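You operate a simulated robot arm through the tools that you are given. There is no shell and no other tool.

You are at the controls of a simulated robot arm. One attempt, no reset.

Task
Set the length stop on the setting bar so that it reads 280 MM.
Fine: lay the bar in, run the slide up to it, press the set button, draw the slide back.

It is judged by the outcome, as a careful person would: the job done as asked, and still so three seconds after it is handed in. It fails if anything else is knocked over, pushed out of place, dropped, spilled or broken.

Robot
A 6-joint arm with a two-finger parallel gripper, fixed in place. Base frame: the origin is at the foot of the arm, x ahead of it, y to its left, z up; the work surface is at about z = 920. Lengths are in mm, angles in degrees, forces in N, time in s.
Its first joint turns from -166.0 to 166.0 degrees. Payload 3.91 kg.
The TCP is the grasp point between the finger pads, 30 mm short of the fingertips. In the tool frame z runs along the fingers and y along their closing line. Largest opening 110 mm; finger width 20, thickness 10; the body of the gripper, 48 by 112 mm, starts 55 mm behind the TCP.
Orientation is that of the tool frame in the base frame, as a unit quaternion [x, y, z, w]. With the fingers straight down and closing along the base's y, the tool's x points along the base's -x, its y along +y and its z along -z.

Tools
- The arm moves only by the tool drive_tool. Its argument "increments" is a list of rows, each a list of 3 entries, a list of its own where there are three numbers: the shift along the tool's x, y, z in mm, then the turn, a rotation vector about the tool's x, y, z in degrees, then the gripper command, from -1 (fully open) to 1 (shut), values between in proportion. In form: [[[x, y, z], [ax, ay, az], hand], ...]. A call has 1 to 20 rows; each row shifts and turns the commanded pose from where the row before left it, along the tool's axes as they then stand. Rows are played at 5 a second. More than 50 mm and 8.6 degrees between two rows, or a gripper value outside its range, and nothing of the call is played. Where a pose cannot be reached the arm comes as near as it can. A force on the tool above 90 N (or 10 N above the force at the start of the call, whichever is more), or a blocked arm, ends the call early, and 0.2 s more pass. The fingers move at their own pace (about 108 mm/s each) and stop on an object; they squeeze with about 28 N. The grip force told is the motor's: it shows also when the fingers shut on nothing. Time passes only in rows, and 0.2 s behind the last, so rows that do not move let the fingers close. The reply holds the time, the measured pose of the TCP, the force on the tool along the base axes, the opening and the grip force, in the units named above and with some noise, with the torque about the TCP (base axes, N m) and any sound that the robot's microphone picked up, and new pictures: "show" is both (left out), scene, wrist or none.
- Cameras (640 x 400 px; columns grow to the right, rows downward): "scene" is fixed at [216.6, 657.8, 1501.6]; the picture's right is [-0.61, -0.79, 0.00], its down [-0.43, 0.34, -0.84] and it looks along [0.66, -0.51, -0.55] (base axes); focal length 338 px, centre (320, 200). "wrist" rides on the gripper at [72, 17, -103] in the tool frame; the picture's right is [-0.23, 0.97, 0.00], its down [-0.76, -0.18, -0.62] and it looks along [-0.61, -0.14, 0.78] (tool axes); focal length 222 px, centre (320, 200). There is no depth. A picture from a camera that has moved, and an enlarged one, comes with that camera's place and axes in the base frame and with its lens. The place of the scene camera against the robot may be out by one fixed shift of up to 12 mm in any direction.
- inspect(camera, box): a new picture of the part [left, top, right, bottom] of that camera's present view, enlarged. The clock stands still meanwhile.
- hand_in(): hands the job in; it is judged then, once.

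Nothing tells you positions but the pictures and the camera data. Unless the task says otherwise, let go and move clear before handing in.

The tools are called as a command line: name --argument value ..., lists and objects as JSON in quotes. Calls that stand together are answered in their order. drive_tool: Moves the arm, as the interface text tells. Its arguments: {"type":"object","properties":{"increments":{"type":"array","items":{"type":"array"}},"show":{"type":"string","enum":["both","scene","wrist","none"]}},"required":["increments"]} The other tools are called the same way: inspect (camera, box) takes an enlarged picture of a part of a camera's view; hand_in () hands the job in.

At the start:

```text
time_s: 0.0
ee_pos: [587.0, -83.0, 1274.4]
tool_rot: [0.001, 1.0, -0.001, 0.0]
contact_force: [0.6, -0.4, 0.7]
moment: [0.01, 0.0, 0.01]
gripper_width: 110.0
finger_force: 0.0
```

scene: 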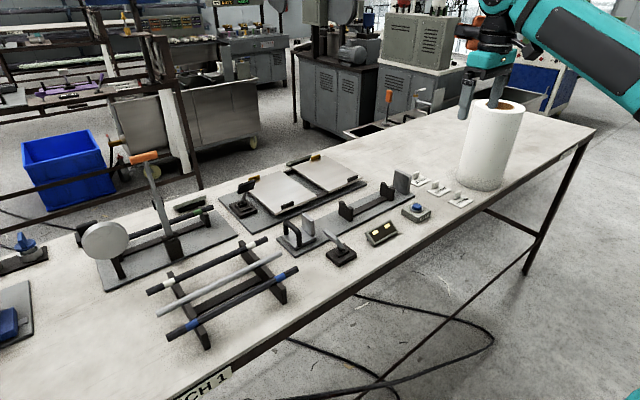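
wrist: 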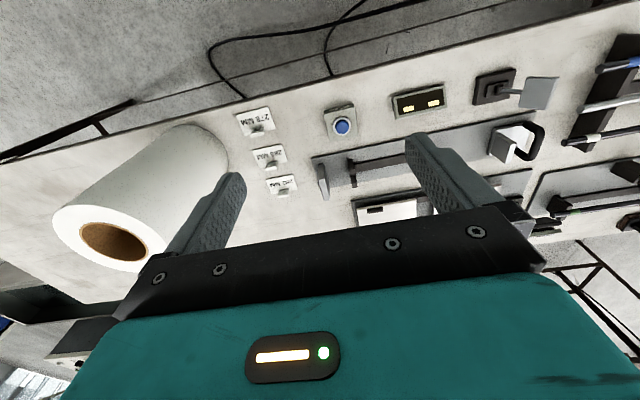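

I see a bench with a rack of three bars, a gauge with a slide and cradles, a blue button box, a display and three tags that look like length labels. I'll look closer before moving.

inspect --camera "scene" --box '[270, 150, 490, 290]'

inspect --camera "scene" --box '[130, 220, 320, 350]'

inspect --camera "wrist" --box '[220, 80, 460, 230]'

inspect --camera "scene" --box '[0, 140, 250, 360]'

inspect --camera "wrist" --box '[440, 30, 640, 230]'

```text
2.86 times, centred on (380, 220) of scene
camera zoom: at [216.6, 657.8, 1501.6], right [-0.61, -0.79, 0.0], down [-0.43, 0.34, -0.84], along [0.66, -0.51, -0.55], focal length 966 px, centre (149, 143)
```

zoom: 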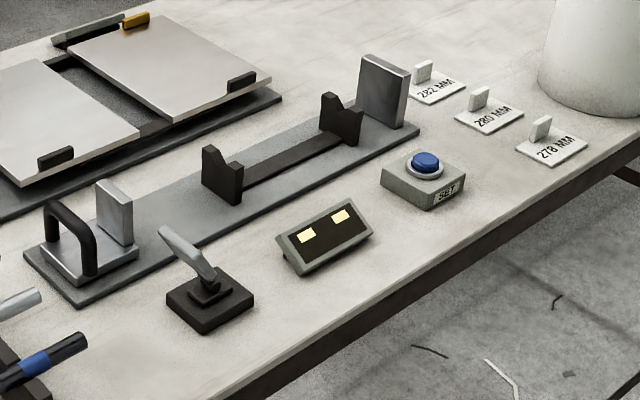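

```text
3.08 times, centred on (225, 285) of scene
camera zoom: at [216.6, 657.8, 1501.6], right [-0.61, -0.79, 0.0], down [-0.43, 0.34, -0.84], along [0.66, -0.51, -0.55], focal length 1040 px, centre (612, -62)
```

zoom: 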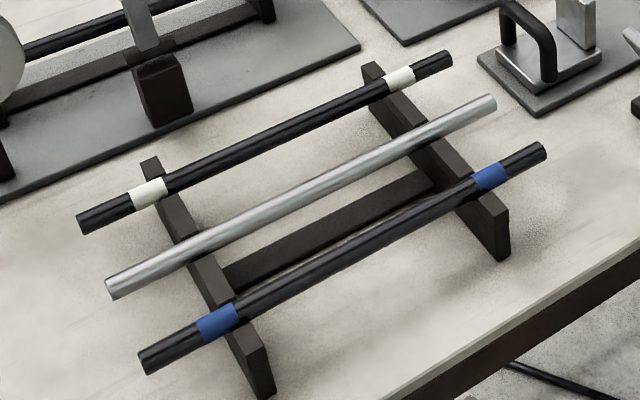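

```text
2.67 times, centred on (340, 155) of wrist
camera zoom: at [515.0, -64.0, 1378.6], right [0.23, 0.97, 0.0], down [0.76, -0.18, 0.62], along [0.61, -0.14, -0.78], focal length 592 px, centre (267, 320)
```

zoom: 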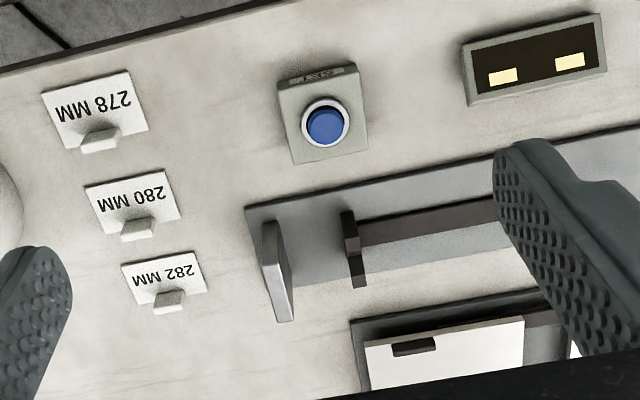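

```text
1.82 times, centred on (125, 250) of scene
camera zoom: at [216.6, 657.8, 1501.6], right [-0.61, -0.79, 0.0], down [-0.43, 0.34, -0.84], along [0.66, -0.51, -0.55], focal length 614 px, centre (674, 109)
```

zoom: 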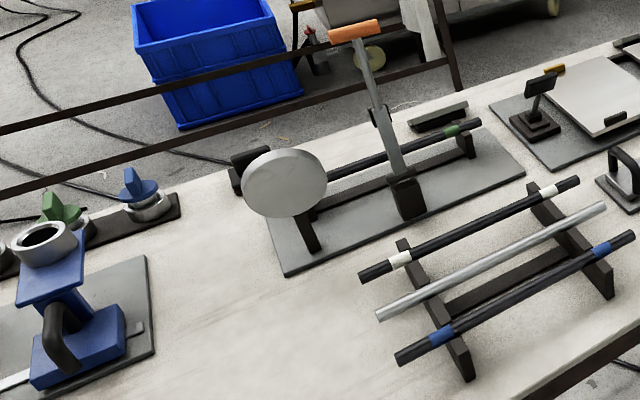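

```text
2.00 times, centred on (540, 130) of wrist
camera zoom: at [515.0, -64.0, 1378.6], right [0.23, 0.97, 0.0], down [0.76, -0.18, 0.62], along [0.61, -0.14, -0.78], focal length 444 px, centre (-120, 340)
```

zoom: 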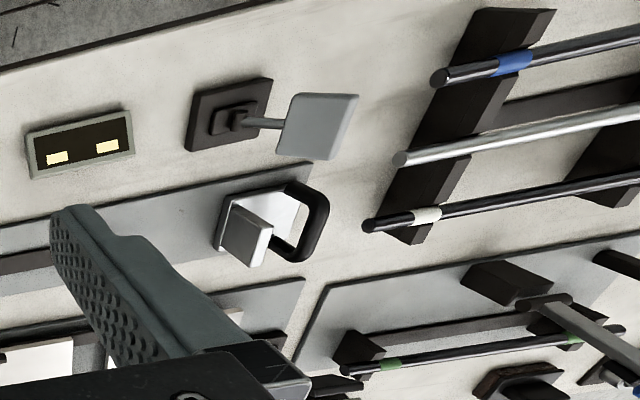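

The gauge seems to run along y at about x = 790: anvil near y = -100, slide near y = 300, V-cradles between. The bar rack is around (727, 512) and the SET button around (674, -42). I'll move over the rack for a close look at the bars, to tell which is the setting bar.

drive_tool --increments '[[[5, 48, 8], [0, 0, 0], -1], [[5, 48, 8], [0, 0, 0], -1], [[5, 48, 8], [0, 0, 0], -1], [[5, 48, 8], [0, 0, 0], -1], [[5, 48, 8], [0, 0, 0], -1], [[5, 48, 8], [0, 0, 0], -1], [[5, 48, 8], [0, 0, 0], -1], [[5, 48, 8], [0, 0, 0], -1], [[5, 48, 8], [0, 0, 0], -1], [[5, 48, 8], [0, 0, 0], -1], [[5, 48, 8], [0, 0, 0], -1], [[0, 0, 0], [0, 0, 0], -1]]'

inspect --camera "scene" --box '[360, 180, 440, 250]'

inspect --camera "scene" --box '[270, 190, 370, 280]'

```text
time_s: 2.6
ee_pos: [533.4, 445.3, 1184.8]
tool_rot: [0.001, 1.0, 0.0, 0.0]
contact_force: [0.0, -0.3, -0.6]
moment: [-0.01, -0.07, -0.02]
gripper_width: 109.7
finger_force: 0.1
camera wrist: at [460.9, 463.3, 1289.1], right [0.23, 0.97, 0.0], down [0.76, -0.18, 0.62], along [0.61, -0.14, -0.78], focal length 222 px, centre (320, 200)
```

scene: 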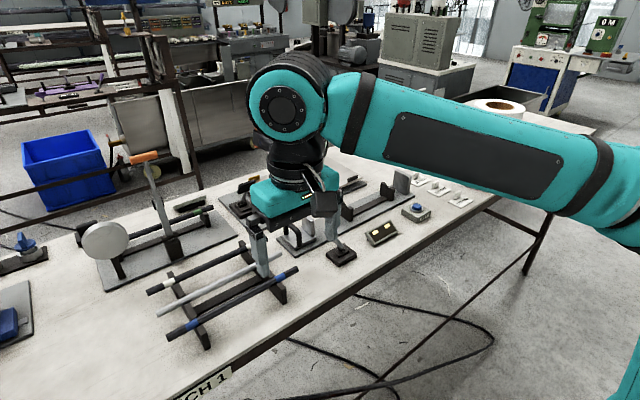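
wrist: 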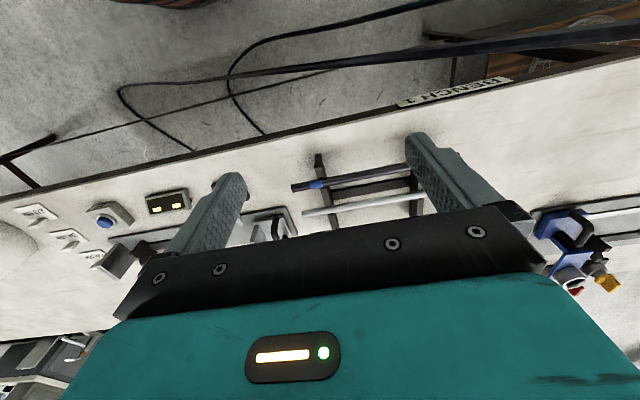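

```text
5.71 times, centred on (400, 215) of scene
camera zoom: at [216.6, 657.8, 1501.6], right [-0.61, -0.79, 0.0], down [-0.43, 0.34, -0.84], along [0.66, -0.51, -0.55], focal length 1931 px, centre (-137, 114)
```

zoom: 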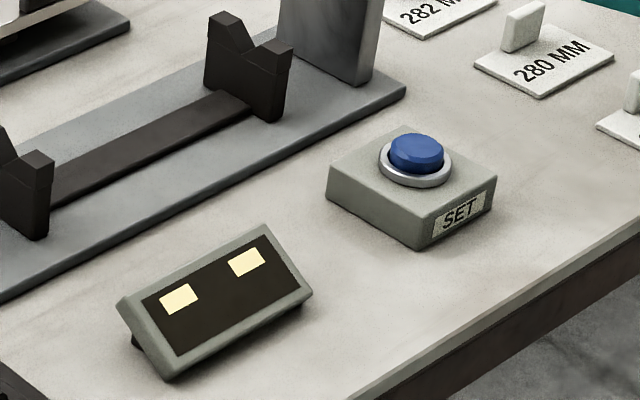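

```text
4.44 times, centred on (320, 235) of scene
camera zoom: at [216.6, 657.8, 1501.6], right [-0.61, -0.79, 0.0], down [-0.43, 0.34, -0.84], along [0.66, -0.51, -0.55], focal length 1502 px, centre (320, 44)
```

zoom: 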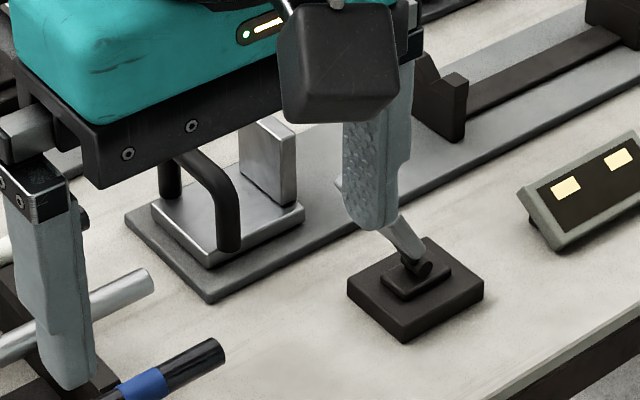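

The display shows dashes only (not set), and the bars aren't readable yet. I'll turn the tool a quarter turn so the fingers close along x, and move over the rack to study the three bars.

drive_tool --increments '[[[0, 0, 0], [0, 0, -8.18182], -1], [[0, 0, 0], [0, 0, -8.18182], -1], [[0, 0, 0], [0, 0, -8.18182], -1], [[0, 0, 0], [0, 0, -8.18182], -1], [[0, 0, 0], [0, 0, -8.18182], -1], [[0, 0, 0], [0, 0, -8.18182], -1], [[0, 0, 0], [0, 0, -8.18182], -1], [[0, 0, 0], [0, 0, -8.18182], -1], [[0, 0, 0], [0, 0, -8.18182], -1], [[0, 0, 0], [0, 0, -8.18182], -1], [[0, 0, 0], [0, 0, -8.18182], -1], [[-12, -48, 0], [0, 0, 0], -1], [[-12, -48, 0], [0, 0, 0], -1], [[-12, -48, 0], [0, 0, 0], -1], [[-12, -48, 0], [0, 0, 0], -1], [[0, 0, 0], [0, 0, 0], -1]]'

```text
time_s: 6.0
ee_pos: [726.8, 494.0, 1186.5]
tool_rot: [-0.706, 0.708, -0.001, 0.0]
contact_force: [1.0, -0.5, -0.3]
moment: [-0.02, 0.04, 0.03]
gripper_width: 109.9
finger_force: 0.1
camera wrist: at [710.4, 422.9, 1289.8], right [-0.97, 0.23, 0.0], down [0.18, 0.76, 0.62], along [0.14, 0.6, -0.78], focal length 222 px, centre (320, 200)
```

scene: 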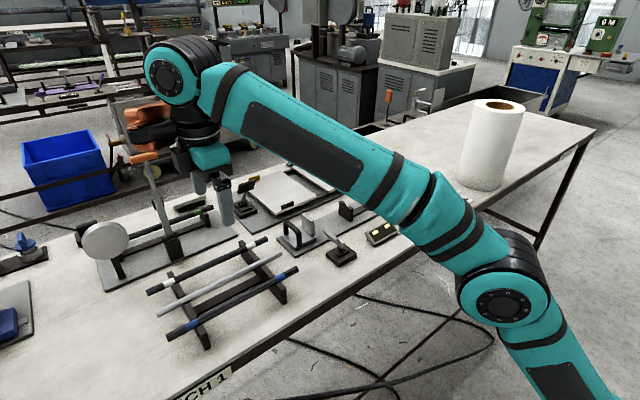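
wrist: 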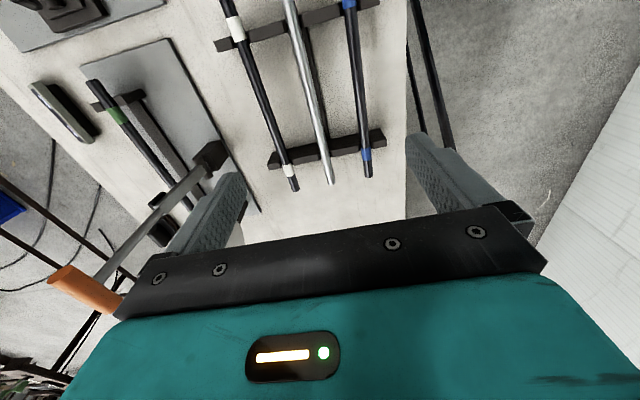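

The three bars are in view: white-banded, plain silver and blue-banded. I'll enlarge them and look for markings and relative lengths.

inspect --camera "wrist" --box '[200, 0, 420, 200]'

inspect --camera "wrist" --box '[210, 0, 400, 100]'

inspect --camera "scene" --box '[140, 230, 300, 340]'

```text
2.00 times, centred on (310, 100) of wrist
camera zoom: at [710.4, 422.9, 1289.8], right [-0.97, 0.23, 0.0], down [0.18, 0.76, 0.62], along [0.14, 0.6, -0.78], focal length 444 px, centre (340, 400)
```

zoom: 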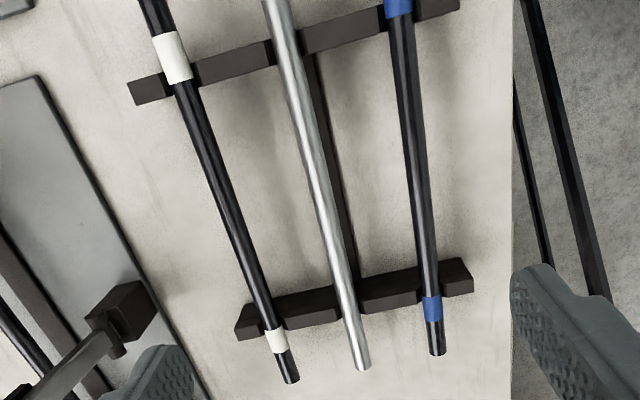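

```text
3.37 times, centred on (305, 50) of wrist
camera zoom: at [710.4, 422.9, 1289.8], right [-0.97, 0.23, 0.0], down [0.18, 0.76, 0.62], along [0.14, 0.6, -0.78], focal length 748 px, centre (370, 705)
```

zoom: 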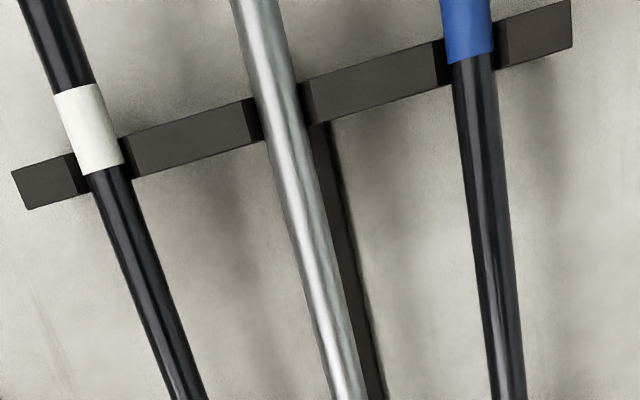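

```text
3.64 times, centred on (220, 285) of scene
camera zoom: at [216.6, 657.8, 1501.6], right [-0.61, -0.79, 0.0], down [-0.43, 0.34, -0.84], along [0.66, -0.51, -0.55], focal length 1229 px, centre (684, -109)
```

zoom: 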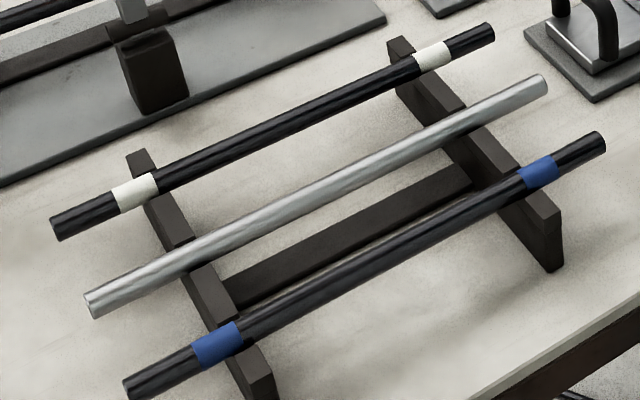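

There are no numbers on the bars. The plain bright steel one in the middle is the odd one out, so I take it as the setting bar and the banded ones as workpieces. It lies at about x = 742, y = 366 to 646, z = 960. I'll part-close the fingers to about 50 mm and come down above its middle.

drive_tool --increments '[[[-6, -7, 25], [0, 0, 0], 0.09], [[-6, -8, 35], [0, 0, 0], 0.09], [[0, 0, 35], [0, 0, 0], 0.09], [[0, 0, 25], [0, 0, 0], 0.09], [[0, 0, 0], [0, 0, 0], 0.09]]'

```text
time_s: 7.2
ee_pos: [740.9, 507.3, 1064.7]
tool_rot: [-0.706, 0.708, -0.001, 0.0]
contact_force: [-0.4, 1.2, -0.5]
moment: [0.02, 0.02, 0.03]
gripper_width: 50.0
finger_force: 0.0
camera wrist: at [724.4, 435.8, 1169.0], right [-0.97, 0.23, 0.0], down [0.18, 0.76, 0.62], along [0.14, 0.61, -0.78], focal length 222 px, centre (320, 200)
```

scene: 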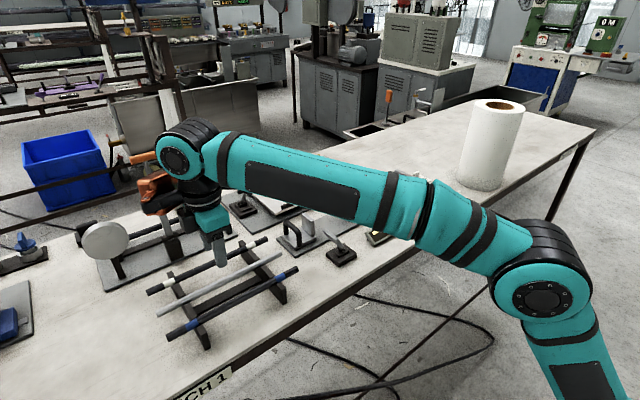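
wrist: 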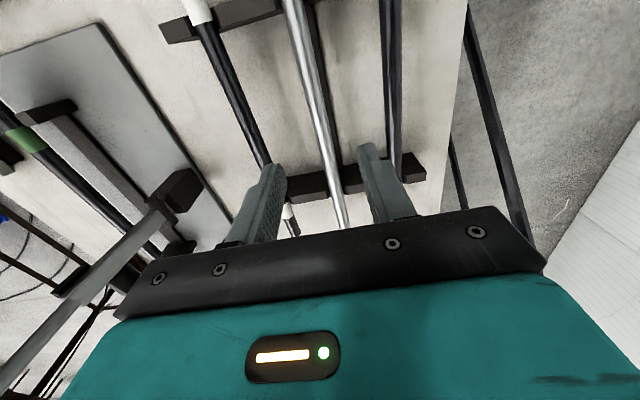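

The silver bar is centred between the fingers. I'll come down further and check the height against the bar and the rack's cross-beam.

drive_tool --increments '[[[0, 0, 25], [0, 0, 0], 0.09], [[0, 0, 25], [0, 0, 0], 0.09], [[0, 0, 15], [0, 0, 0], 0.09], [[0, 0, 0], [0, 0, 0], 0.09]]'

inspect --camera "scene" --box '[160, 200, 300, 310]'

inspect --camera "wrist" --box '[220, 0, 440, 230]'

```text
time_s: 8.2
ee_pos: [740.4, 506.2, 999.7]
tool_rot: [-0.707, 0.707, 0.0, 0.0]
contact_force: [-0.2, 0.3, 0.9]
moment: [-0.02, 0.02, 0.01]
gripper_width: 50.1
finger_force: 0.1
camera wrist: at [723.5, 435.0, 1103.6], right [-0.97, 0.23, 0.0], down [0.18, 0.76, 0.62], along [0.14, 0.61, -0.78], focal length 222 px, centre (320, 200)
```

scene: 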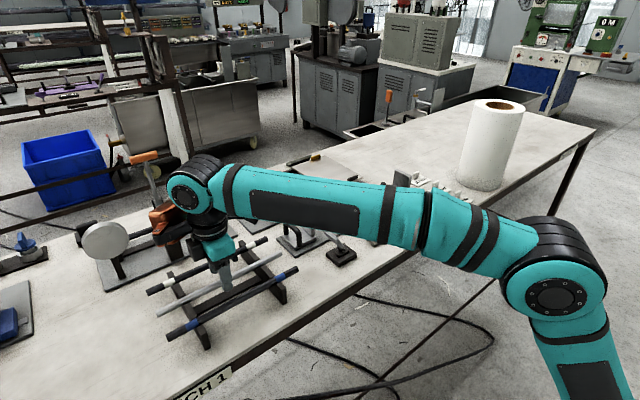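
wrist: 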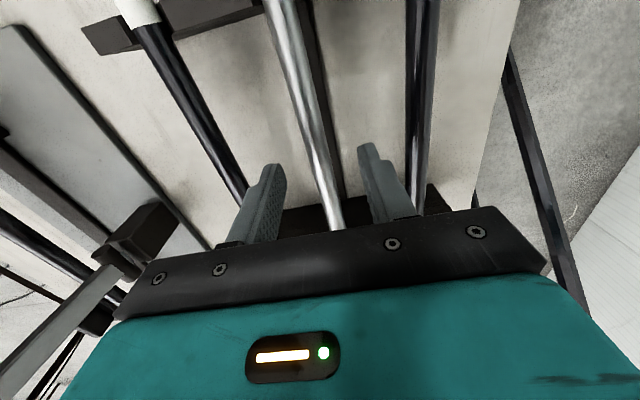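

```text
3.64 times, centred on (230, 255) of scene
camera zoom: at [216.6, 657.8, 1501.6], right [-0.61, -0.79, 0.0], down [-0.43, 0.34, -0.84], along [0.66, -0.51, -0.55], focal length 1229 px, centre (647, 0)
```

zoom: 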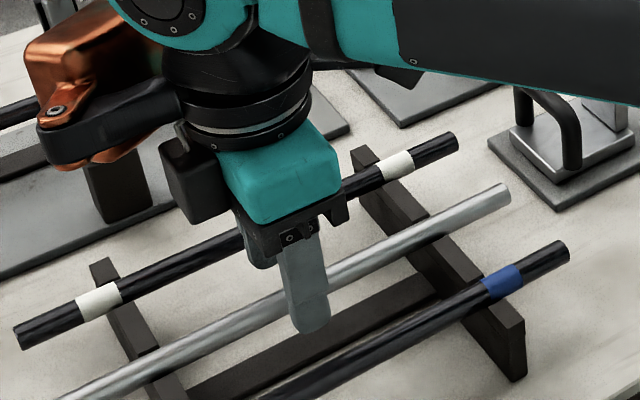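

```text
1.74 times, centred on (330, 115) of wrist
camera zoom: at [723.5, 435.0, 1103.6], right [-0.97, 0.23, 0.0], down [0.18, 0.76, 0.62], along [0.14, 0.61, -0.78], focal length 386 px, centre (303, 348)
```

zoom: 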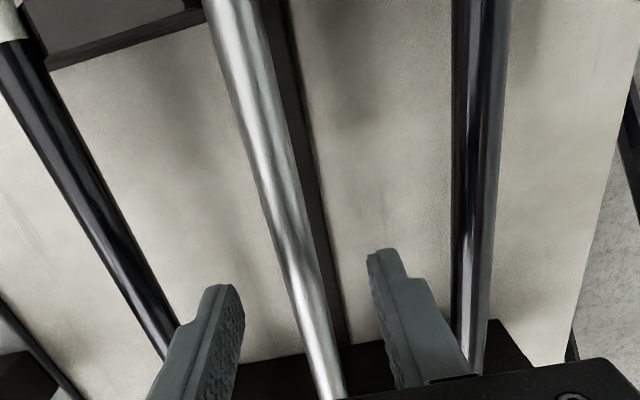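

The bar runs cleanly between the fingers, about 2.5 mm off centre toward +x. I'll correct that, descend so the tips stay above the cross-beam, and close.

drive_tool --increments '[[[0, -2.5, 10], [0, 0, 0], 0.09], [[0, 0, 10], [0, 0, 0], 0.09], [[0, 0, 7], [0, 0, 0], 0.09], [[0, 0, 0], [0, 0, 0], 0.09], [[0, 0, 0], [0, 0, 0], 0.4], [[0, 0, 0], [0, 0, 0], 0.6], [[0, 0, 0], [0, 0, 0], 0.8], [[0, 0, 0], [0, 0, 0], 1], [[0, 0, 0], [0, 0, 0], 1]]'

inspect --camera "scene" --box '[140, 200, 300, 320]'

inspect --camera "wrist" --box '[220, 0, 440, 230]'

```text
time_s: 10.2
ee_pos: [742.2, 505.4, 974.2]
tool_rot: [-0.707, 0.707, -0.002, 0.0]
contact_force: [-2.1, 1.2, 1.2]
moment: [0.03, -0.02, 0.0]
gripper_width: 14.0
finger_force: 28.2
camera wrist: at [725.7, 434.6, 1077.8], right [-0.97, 0.23, 0.0], down [0.18, 0.76, 0.62], along [0.14, 0.61, -0.78], focal length 222 px, centre (320, 200)
```

scene: 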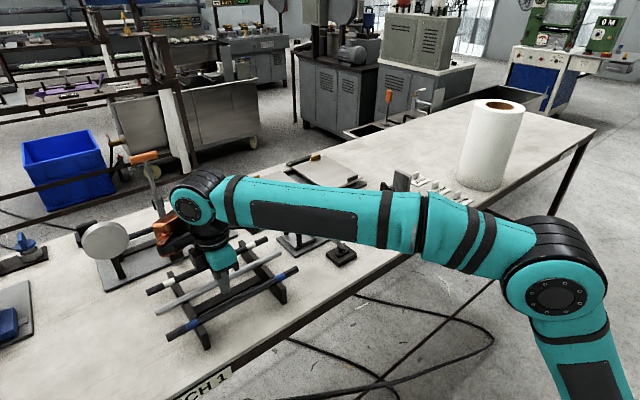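
wrist: 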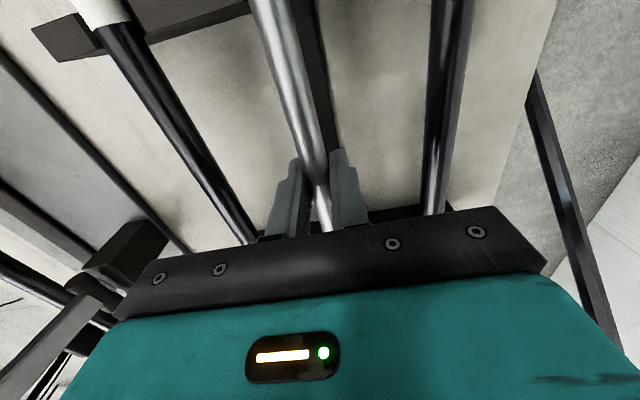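

```text
3.33 times, centred on (220, 260) of scene
camera zoom: at [216.6, 657.8, 1501.6], right [-0.61, -0.79, 0.0], down [-0.43, 0.34, -0.84], along [0.66, -0.51, -0.55], focal length 1126 px, centre (653, 0)
```

zoom: 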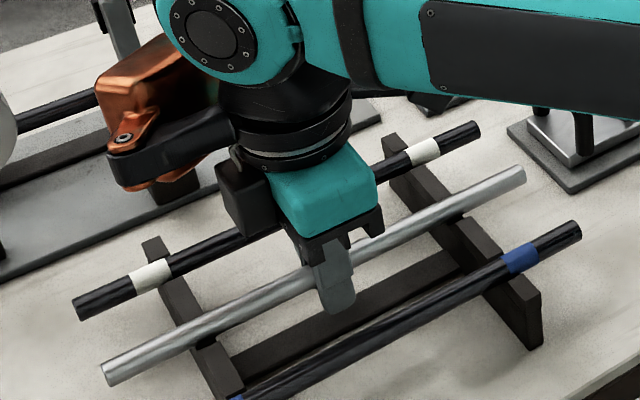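

```text
1.74 times, centred on (330, 115) of wrist
camera zoom: at [725.7, 434.6, 1077.8], right [-0.97, 0.23, 0.0], down [0.18, 0.76, 0.62], along [0.14, 0.61, -0.78], focal length 386 px, centre (303, 348)
```

zoom: 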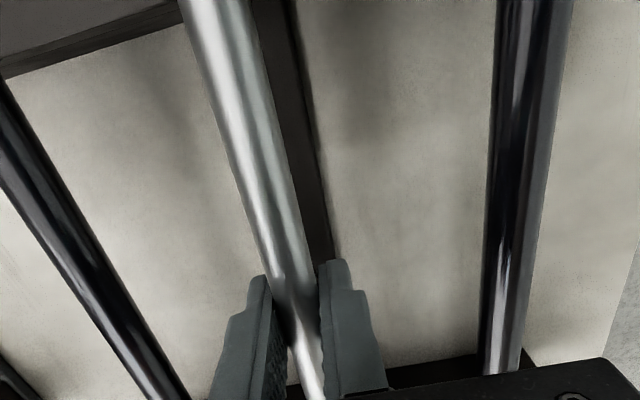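

The grip holds at 14.0 mm and 28 N. I'll lift straight up slowly and check that the bar comes clear of the rack notches.

drive_tool --increments '[[[0, 0, -8], [0, 0, 0], 1], [[0, 0, -12], [0, 0, 0], 1], [[0, 0, -20], [0, 0, 0], 1], [[0, 0, -25], [0, 0, 0], 1], [[0, 0, -25], [0, 0, 0], 1], [[0, 0, 0], [0, 0, 0], 1]]'

inspect --camera "scene" --box '[140, 190, 300, 310]'

inspect --camera "wrist" --box '[220, 0, 440, 230]'

```text
time_s: 11.6
ee_pos: [741.7, 506.4, 1064.4]
tool_rot: [-0.707, 0.708, -0.001, 0.0]
contact_force: [-0.3, 0.9, -1.5]
moment: [0.05, 0.0, -0.01]
gripper_width: 13.8
finger_force: 28.1
camera wrist: at [726.0, 434.7, 1168.6], right [-0.97, 0.23, 0.0], down [0.18, 0.76, 0.62], along [0.14, 0.61, -0.78], focal length 222 px, centre (320, 200)
```

scene: 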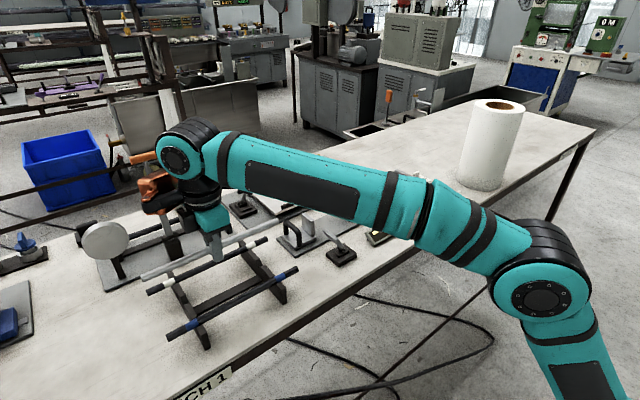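
wrist: 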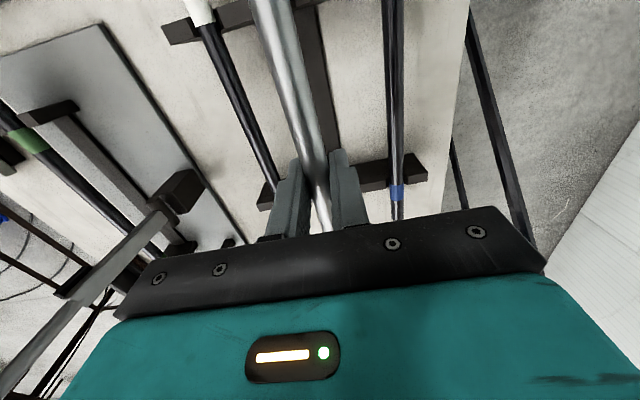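

```text
3.33 times, centred on (220, 250) of scene
camera zoom: at [216.6, 657.8, 1501.6], right [-0.61, -0.79, 0.0], down [-0.43, 0.34, -0.84], along [0.66, -0.51, -0.55], focal length 1126 px, centre (653, 33)
```

zoom: 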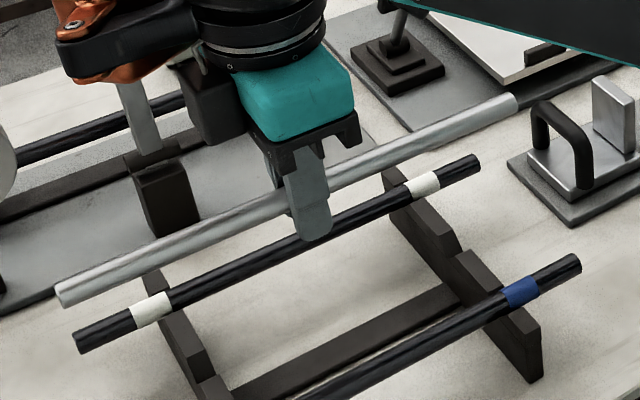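

```text
1.74 times, centred on (330, 115) of wrist
camera zoom: at [726.0, 434.7, 1168.6], right [-0.97, 0.23, 0.0], down [0.18, 0.76, 0.62], along [0.14, 0.61, -0.78], focal length 386 px, centre (303, 348)
```

zoom: 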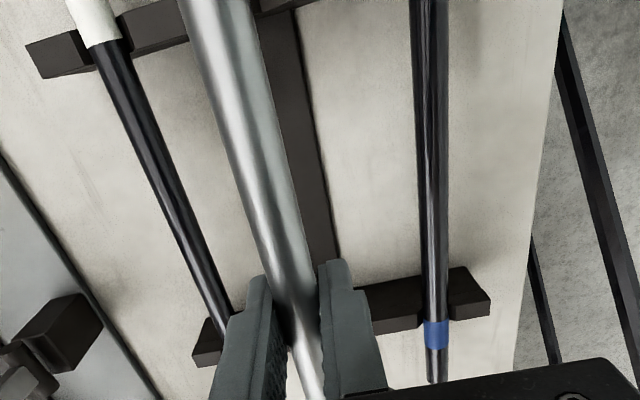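

The bar is lifted clean, gripped at 14 mm diameter, with its axis about level with the TCP and its -y end about 149 mm from the grip. I'll raise it and carry it over toward the gauge, staying high to get a good look at the cradles and anvil.

drive_tool --increments '[[[0, 0, -30], [0, 0, 0], 1], [[10, -4, -30], [0, 0, 0], 1], [[40, -4, -20], [0, 0, 0], 1], [[46, -4, 0], [0, 0, 0], 1], [[46, -4, 0], [0, 0, 0], 1], [[46, -4, 0], [0, 0, 0], 1], [[46, -4, 0], [0, 0, 0], 1], [[46, -4, 0], [0, 0, 0], 1], [[46, -4, 0], [0, 0, 0], 1], [[46, -4, 0], [0, 0, 0], 1], [[46, -4, 0], [0, 0, 0], 1], [[40, -4, 0], [0, 0, 0], 1], [[30, -4, 0], [0, 0, 0], 1], [[0, 0, 0], [0, 0, 0], 1]]'

inspect --camera "wrist" --box '[150, 0, 450, 200]'

```text
time_s: 14.6
ee_pos: [791.1, 15.0, 1144.9]
tool_rot: [-0.706, 0.708, -0.001, -0.001]
contact_force: [-0.7, -0.1, -1.2]
moment: [-0.01, 0.0, -0.01]
gripper_width: 13.9
finger_force: 27.6
camera wrist: at [774.8, -54.9, 1248.6], right [-0.97, 0.23, 0.0], down [0.18, 0.76, 0.62], along [0.14, 0.61, -0.78], focal length 222 px, centre (320, 200)
```

scene: 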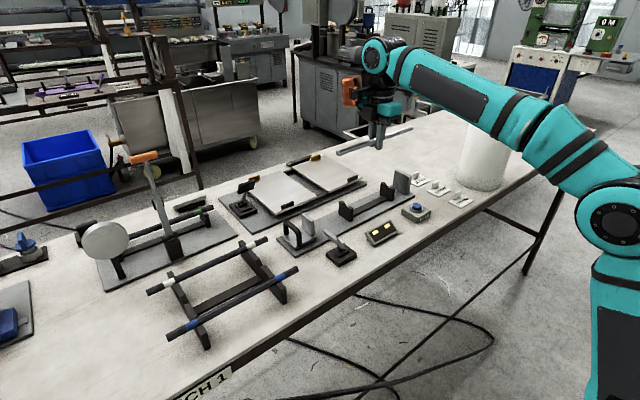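
wrist: 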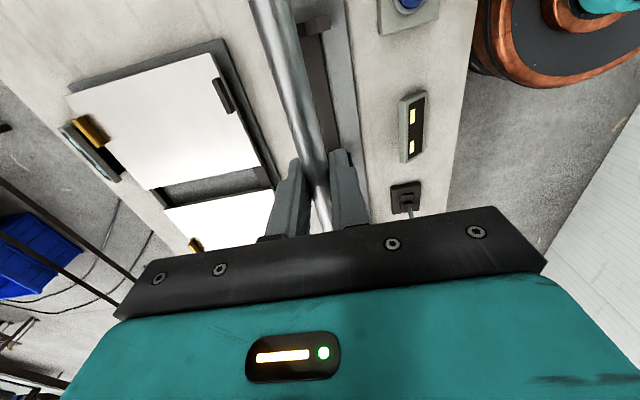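

```text
2.00 times, centred on (300, 100) of wrist
camera zoom: at [774.8, -54.9, 1248.6], right [-0.97, 0.23, 0.0], down [0.18, 0.76, 0.62], along [0.14, 0.61, -0.78], focal length 444 px, centre (360, 400)
```

zoom: 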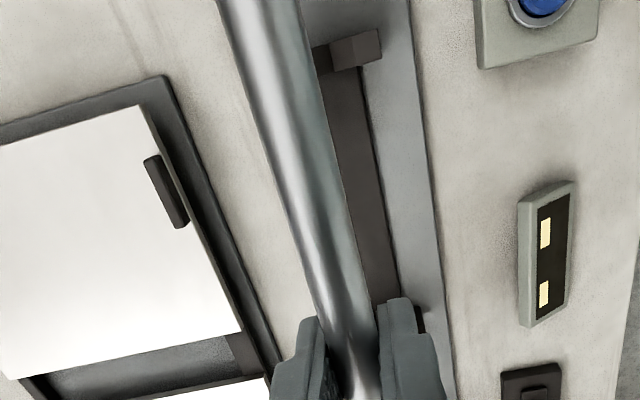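

The bar hides the gauge from this camera. I'll step sideways and toward the anvil end for an unobstructed look.

drive_tool --increments '[[[25, 20, 0], [0, 0, 0], 1], [[25, 20, 0], [0, 0, 0], 1], [[20, 15, 0], [0, 0, 0], 1], [[0, 0, 0], [0, 0, 0], 1]]' --show "wrist"

inspect --camera "wrist" --box '[150, 0, 350, 200]'

inspect --camera "scene" --box '[270, 140, 450, 270]'

```text
time_s: 15.6
ee_pos: [735.1, -54.3, 1145.9]
tool_rot: [-0.707, 0.707, -0.001, 0.0]
contact_force: [0.5, -0.2, -1.0]
moment: [0.02, 0.0, 0.02]
gripper_width: 13.8
finger_force: 28.1
camera wrist: at [718.8, -125.5, 1248.7], right [-0.97, 0.23, 0.0], down [0.18, 0.76, 0.62], along [0.14, 0.61, -0.78], focal length 222 px, centre (320, 200)
```

wrist: 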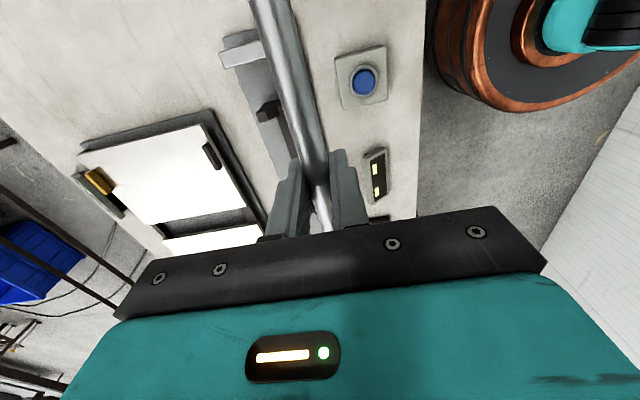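

```text
2.00 times, centred on (250, 100) of wrist
camera zoom: at [718.8, -125.5, 1248.7], right [-0.97, 0.23, 0.0], down [0.18, 0.76, 0.62], along [0.14, 0.61, -0.78], focal length 444 px, centre (460, 400)
```

zoom: 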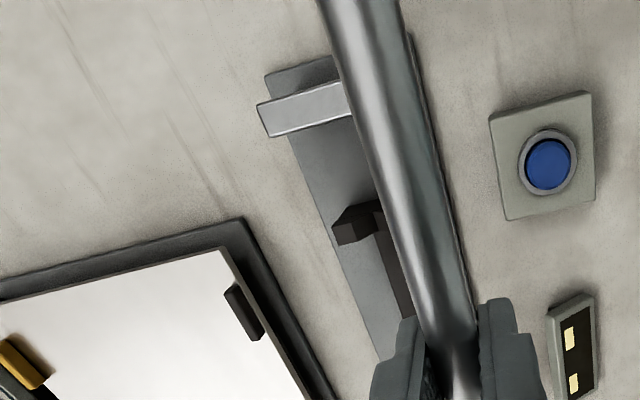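

```text
3.08 times, centred on (360, 205) of scene
camera zoom: at [216.6, 657.8, 1501.6], right [-0.61, -0.79, 0.0], down [-0.43, 0.34, -0.84], along [0.66, -0.51, -0.55], focal length 1040 px, centre (197, 185)
```

zoom: 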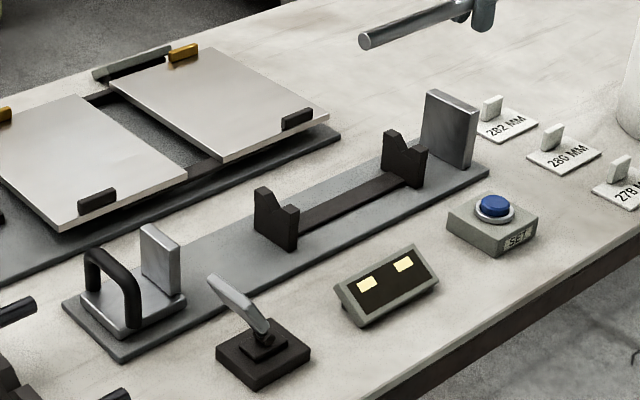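

The gauge is still partly behind the bar, so I'll move another 45 mm toward the robot.

drive_tool --increments '[[[0, 25, 0], [0, 0, 0], 1], [[0, 25, 0], [0, 0, 0], 1], [[0, 0, 0], [0, 0, 0], 1], [[0, 0, 0], [0, 0, 0], 1]]' --show "wrist"

inspect --camera "wrist" --box '[130, 0, 330, 200]'

inspect --camera "wrist" --box '[180, 20, 300, 120]'

```text
time_s: 16.6
ee_pos: [685.9, -52.5, 1144.3]
tool_rot: [-0.707, 0.707, -0.001, 0.001]
contact_force: [0.1, -0.5, -1.9]
moment: [0.0, 0.0, -0.01]
gripper_width: 13.8
finger_force: 28.0
camera wrist: at [668.6, -123.6, 1248.2], right [-0.97, 0.23, 0.0], down [0.18, 0.76, 0.62], along [0.14, 0.61, -0.78], focal length 222 px, centre (320, 200)
```

wrist: 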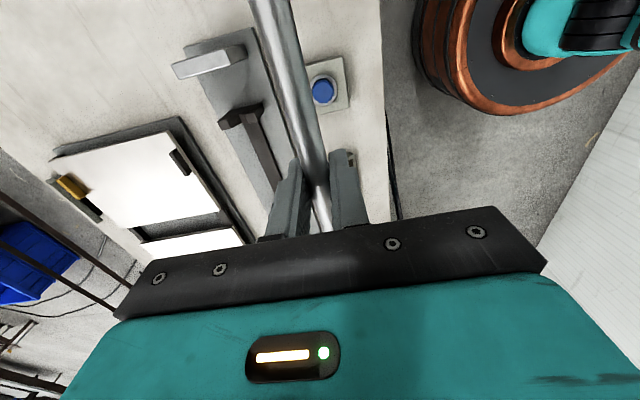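

```text
2.00 times, centred on (230, 100) of wrist
camera zoom: at [668.6, -123.6, 1248.2], right [-0.97, 0.23, 0.0], down [0.18, 0.76, 0.62], along [0.14, 0.61, -0.78], focal length 444 px, centre (500, 400)
```

zoom: 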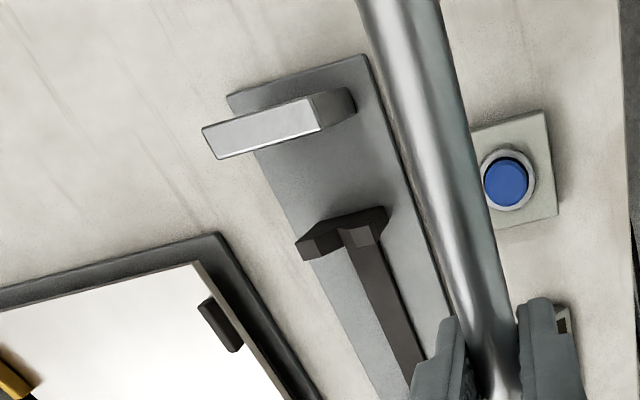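

```text
4.00 times, centred on (240, 70) of wrist
camera zoom: at [668.6, -123.6, 1248.2], right [-0.97, 0.23, 0.0], down [0.18, 0.76, 0.62], along [0.14, 0.61, -0.78], focal length 888 px, centre (640, 720)
```

zoom: 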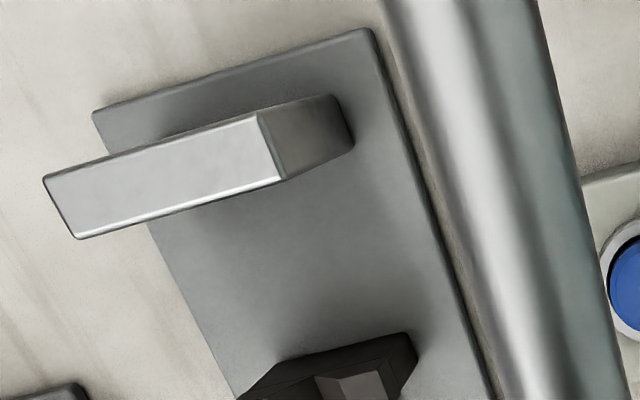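

From this view I put the anvil face at about y = -113 (top z ≈ 996) and the gauge centreline at x ≈ 789. I'll look closely at the cradles and the slide to get the seat height.

inspect --camera "scene" --box '[335, 175, 415, 225]'

inspect --camera "scene" --box '[270, 190, 350, 240]'

inspect --camera "wrist" --box '[200, 80, 290, 180]'

```text
8.00 times, centred on (375, 200) of scene
camera zoom: at [216.6, 657.8, 1501.6], right [-0.61, -0.79, 0.0], down [-0.43, 0.34, -0.84], along [0.66, -0.51, -0.55], focal length 2703 px, centre (-120, 200)
```

zoom: 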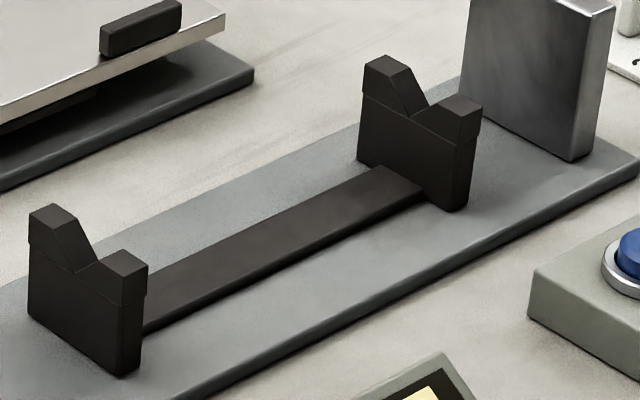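

```text
8.00 times, centred on (310, 215) of scene
camera zoom: at [216.6, 657.8, 1501.6], right [-0.61, -0.79, 0.0], down [-0.43, 0.34, -0.84], along [0.66, -0.51, -0.55], focal length 2703 px, centre (400, 80)
```

zoom: 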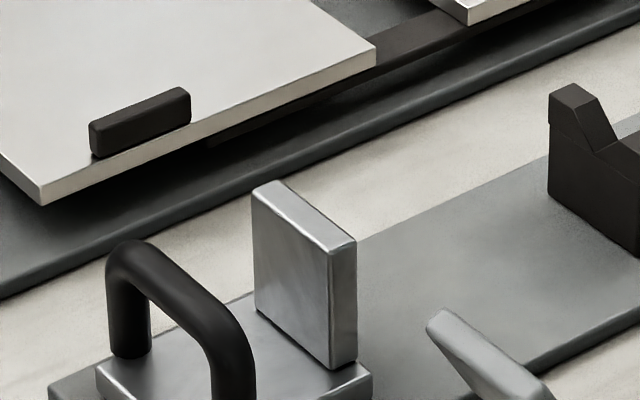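

```text
4.00 times, centred on (245, 130) of wrist
camera zoom: at [668.6, -123.6, 1248.2], right [-0.97, 0.23, 0.0], down [0.18, 0.76, 0.62], along [0.14, 0.61, -0.78], focal length 888 px, centre (620, 480)
```

zoom: 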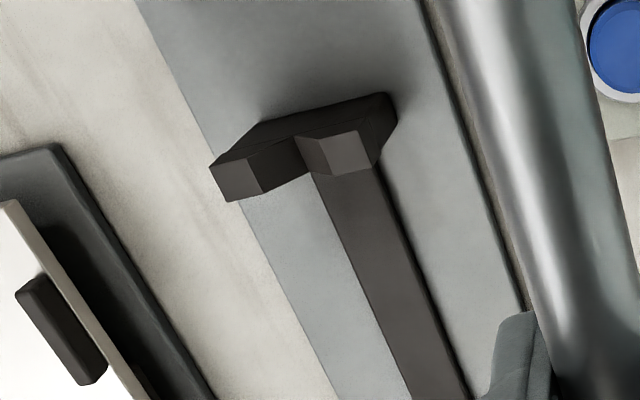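

inspect --camera "scene" --box '[335, 198, 375, 223]'

inspect --camera "scene" --box '[375, 178, 415, 203]'

inspect --camera "scene" --box '[330, 110, 420, 170]'

inspect --camera "scene" --box '[270, 200, 330, 260]'

```text
16.00 times, centred on (355, 210) of scene
camera zoom: at [216.6, 657.8, 1501.6], right [-0.61, -0.79, 0.0], down [-0.43, 0.34, -0.84], along [0.66, -0.51, -0.55], focal length 5407 px, centre (-240, 32)
```

zoom: 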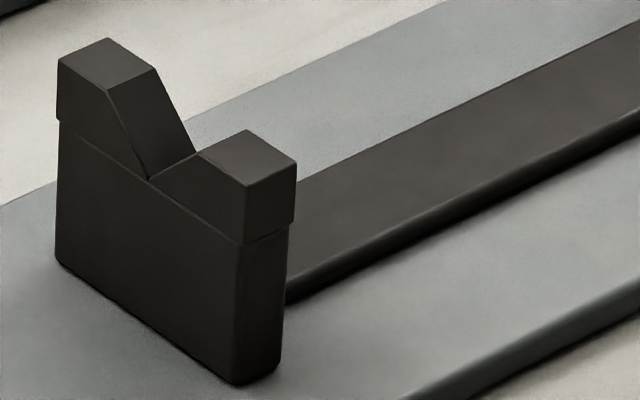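

```text
16.00 times, centred on (395, 190) of scene
camera zoom: at [216.6, 657.8, 1501.6], right [-0.61, -0.79, 0.0], down [-0.43, 0.34, -0.84], along [0.66, -0.51, -0.55], focal length 5407 px, centre (-880, 352)
```

zoom: 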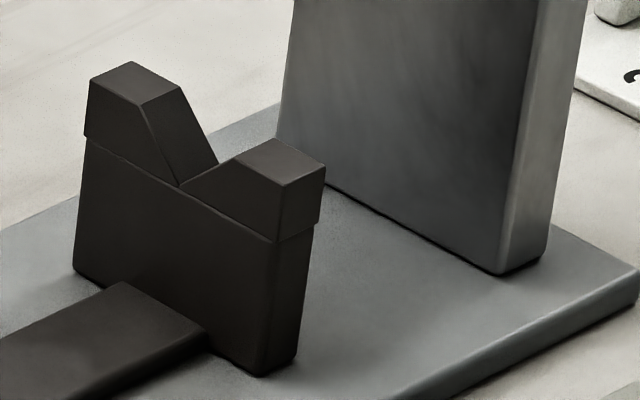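

```text
6.67 times, centred on (375, 140) of scene
camera zoom: at [216.6, 657.8, 1501.6], right [-0.61, -0.79, 0.0], down [-0.43, 0.34, -0.84], along [0.66, -0.51, -0.55], focal length 2253 px, centre (-47, 600)
```

zoom: 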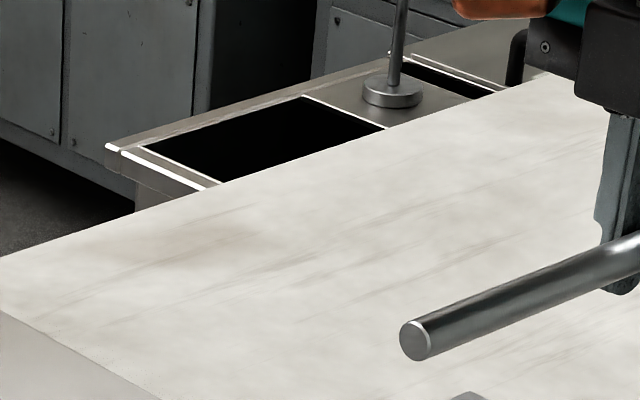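

```text
6.67 times, centred on (300, 230) of scene
camera zoom: at [216.6, 657.8, 1501.6], right [-0.61, -0.79, 0.0], down [-0.43, 0.34, -0.84], along [0.66, -0.51, -0.55], focal length 2253 px, centre (453, 0)
```

zoom: 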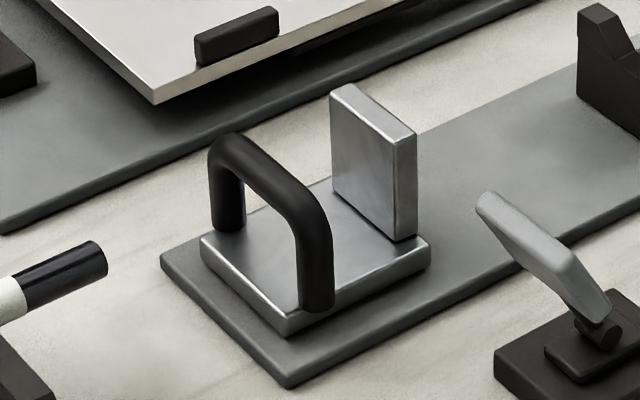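

The cradle V's sit at about x = 791, vertex z ≈ 957, at y ≈ -56 and 115. The beam between them is only about 4 mm high, so the fingertips will clear it. The bar runs from about TCP-150 to TCP+130 in y. I'll go to (791, 45), which leaves a gap of about 8 mm to the anvil, and come down to just above the cradles.

drive_tool --increments '[[[-24.4, -26.3, 0], [0, 0, 0], 1], [[-24.4, -26.3, 0], [0, 0, 0], 1], [[-24.4, -26.3, 0], [0, 0, 0], 1], [[-24.4, -26.3, 0], [0, 0, 0], 1], [[0, 0, 30], [0, 0, 0], 1], [[0, 0, 40], [0, 0, 0], 1], [[0, 0, 40], [0, 0, 0], 1], [[0, 0, 20], [0, 0, 0], 1], [[0, 0, 0], [0, 0, 0], 1], [[0, 0, 0], [0, 0, 0], 1]]'

inspect --camera "scene" --box '[320, 150, 420, 225]'

inspect --camera "wrist" --box '[200, 0, 440, 230]'

```text
time_s: 18.8
ee_pos: [788.5, 46.1, 1015.3]
tool_rot: [-0.707, 0.707, -0.002, 0.0]
contact_force: [0.4, 0.1, -1.0]
moment: [0.0, 0.0, 0.01]
gripper_width: 14.0
finger_force: 27.9
camera wrist: at [773.1, -25.6, 1119.8], right [-0.97, 0.23, 0.0], down [0.18, 0.76, 0.62], along [0.14, 0.61, -0.78], focal length 222 px, centre (320, 200)
```

scene: 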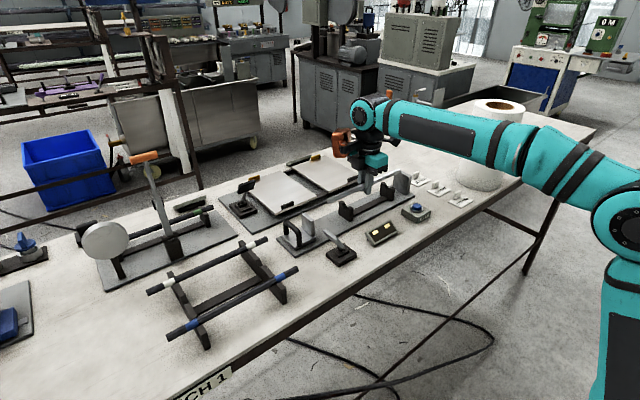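
wrist: 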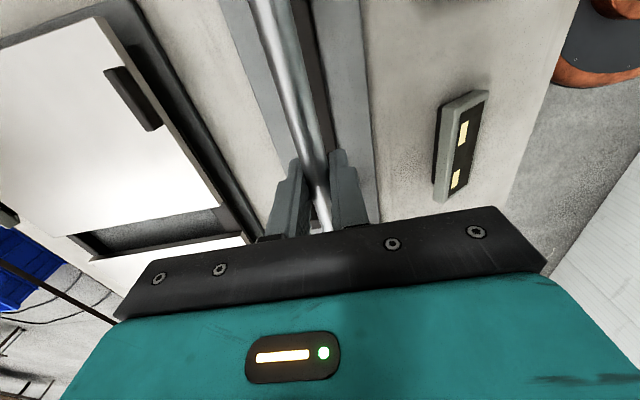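

```text
5.33 times, centred on (370, 188) of scene
camera zoom: at [216.6, 657.8, 1501.6], right [-0.61, -0.79, 0.0], down [-0.43, 0.34, -0.84], along [0.66, -0.51, -0.55], focal length 1802 px, centre (53, 267)
```

zoom: 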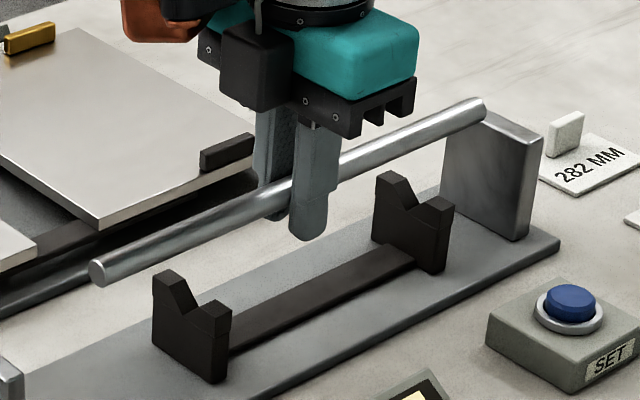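

```text
1.74 times, centred on (320, 115) of wrist
camera zoom: at [773.1, -25.6, 1119.8], right [-0.97, 0.23, 0.0], down [0.18, 0.76, 0.62], along [0.14, 0.61, -0.78], focal length 386 px, centre (320, 348)
```

zoom: 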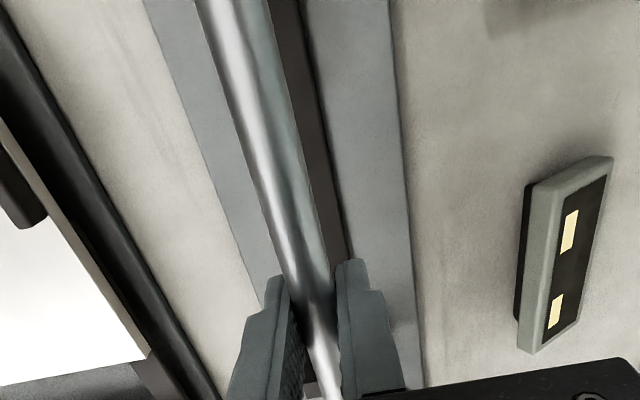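

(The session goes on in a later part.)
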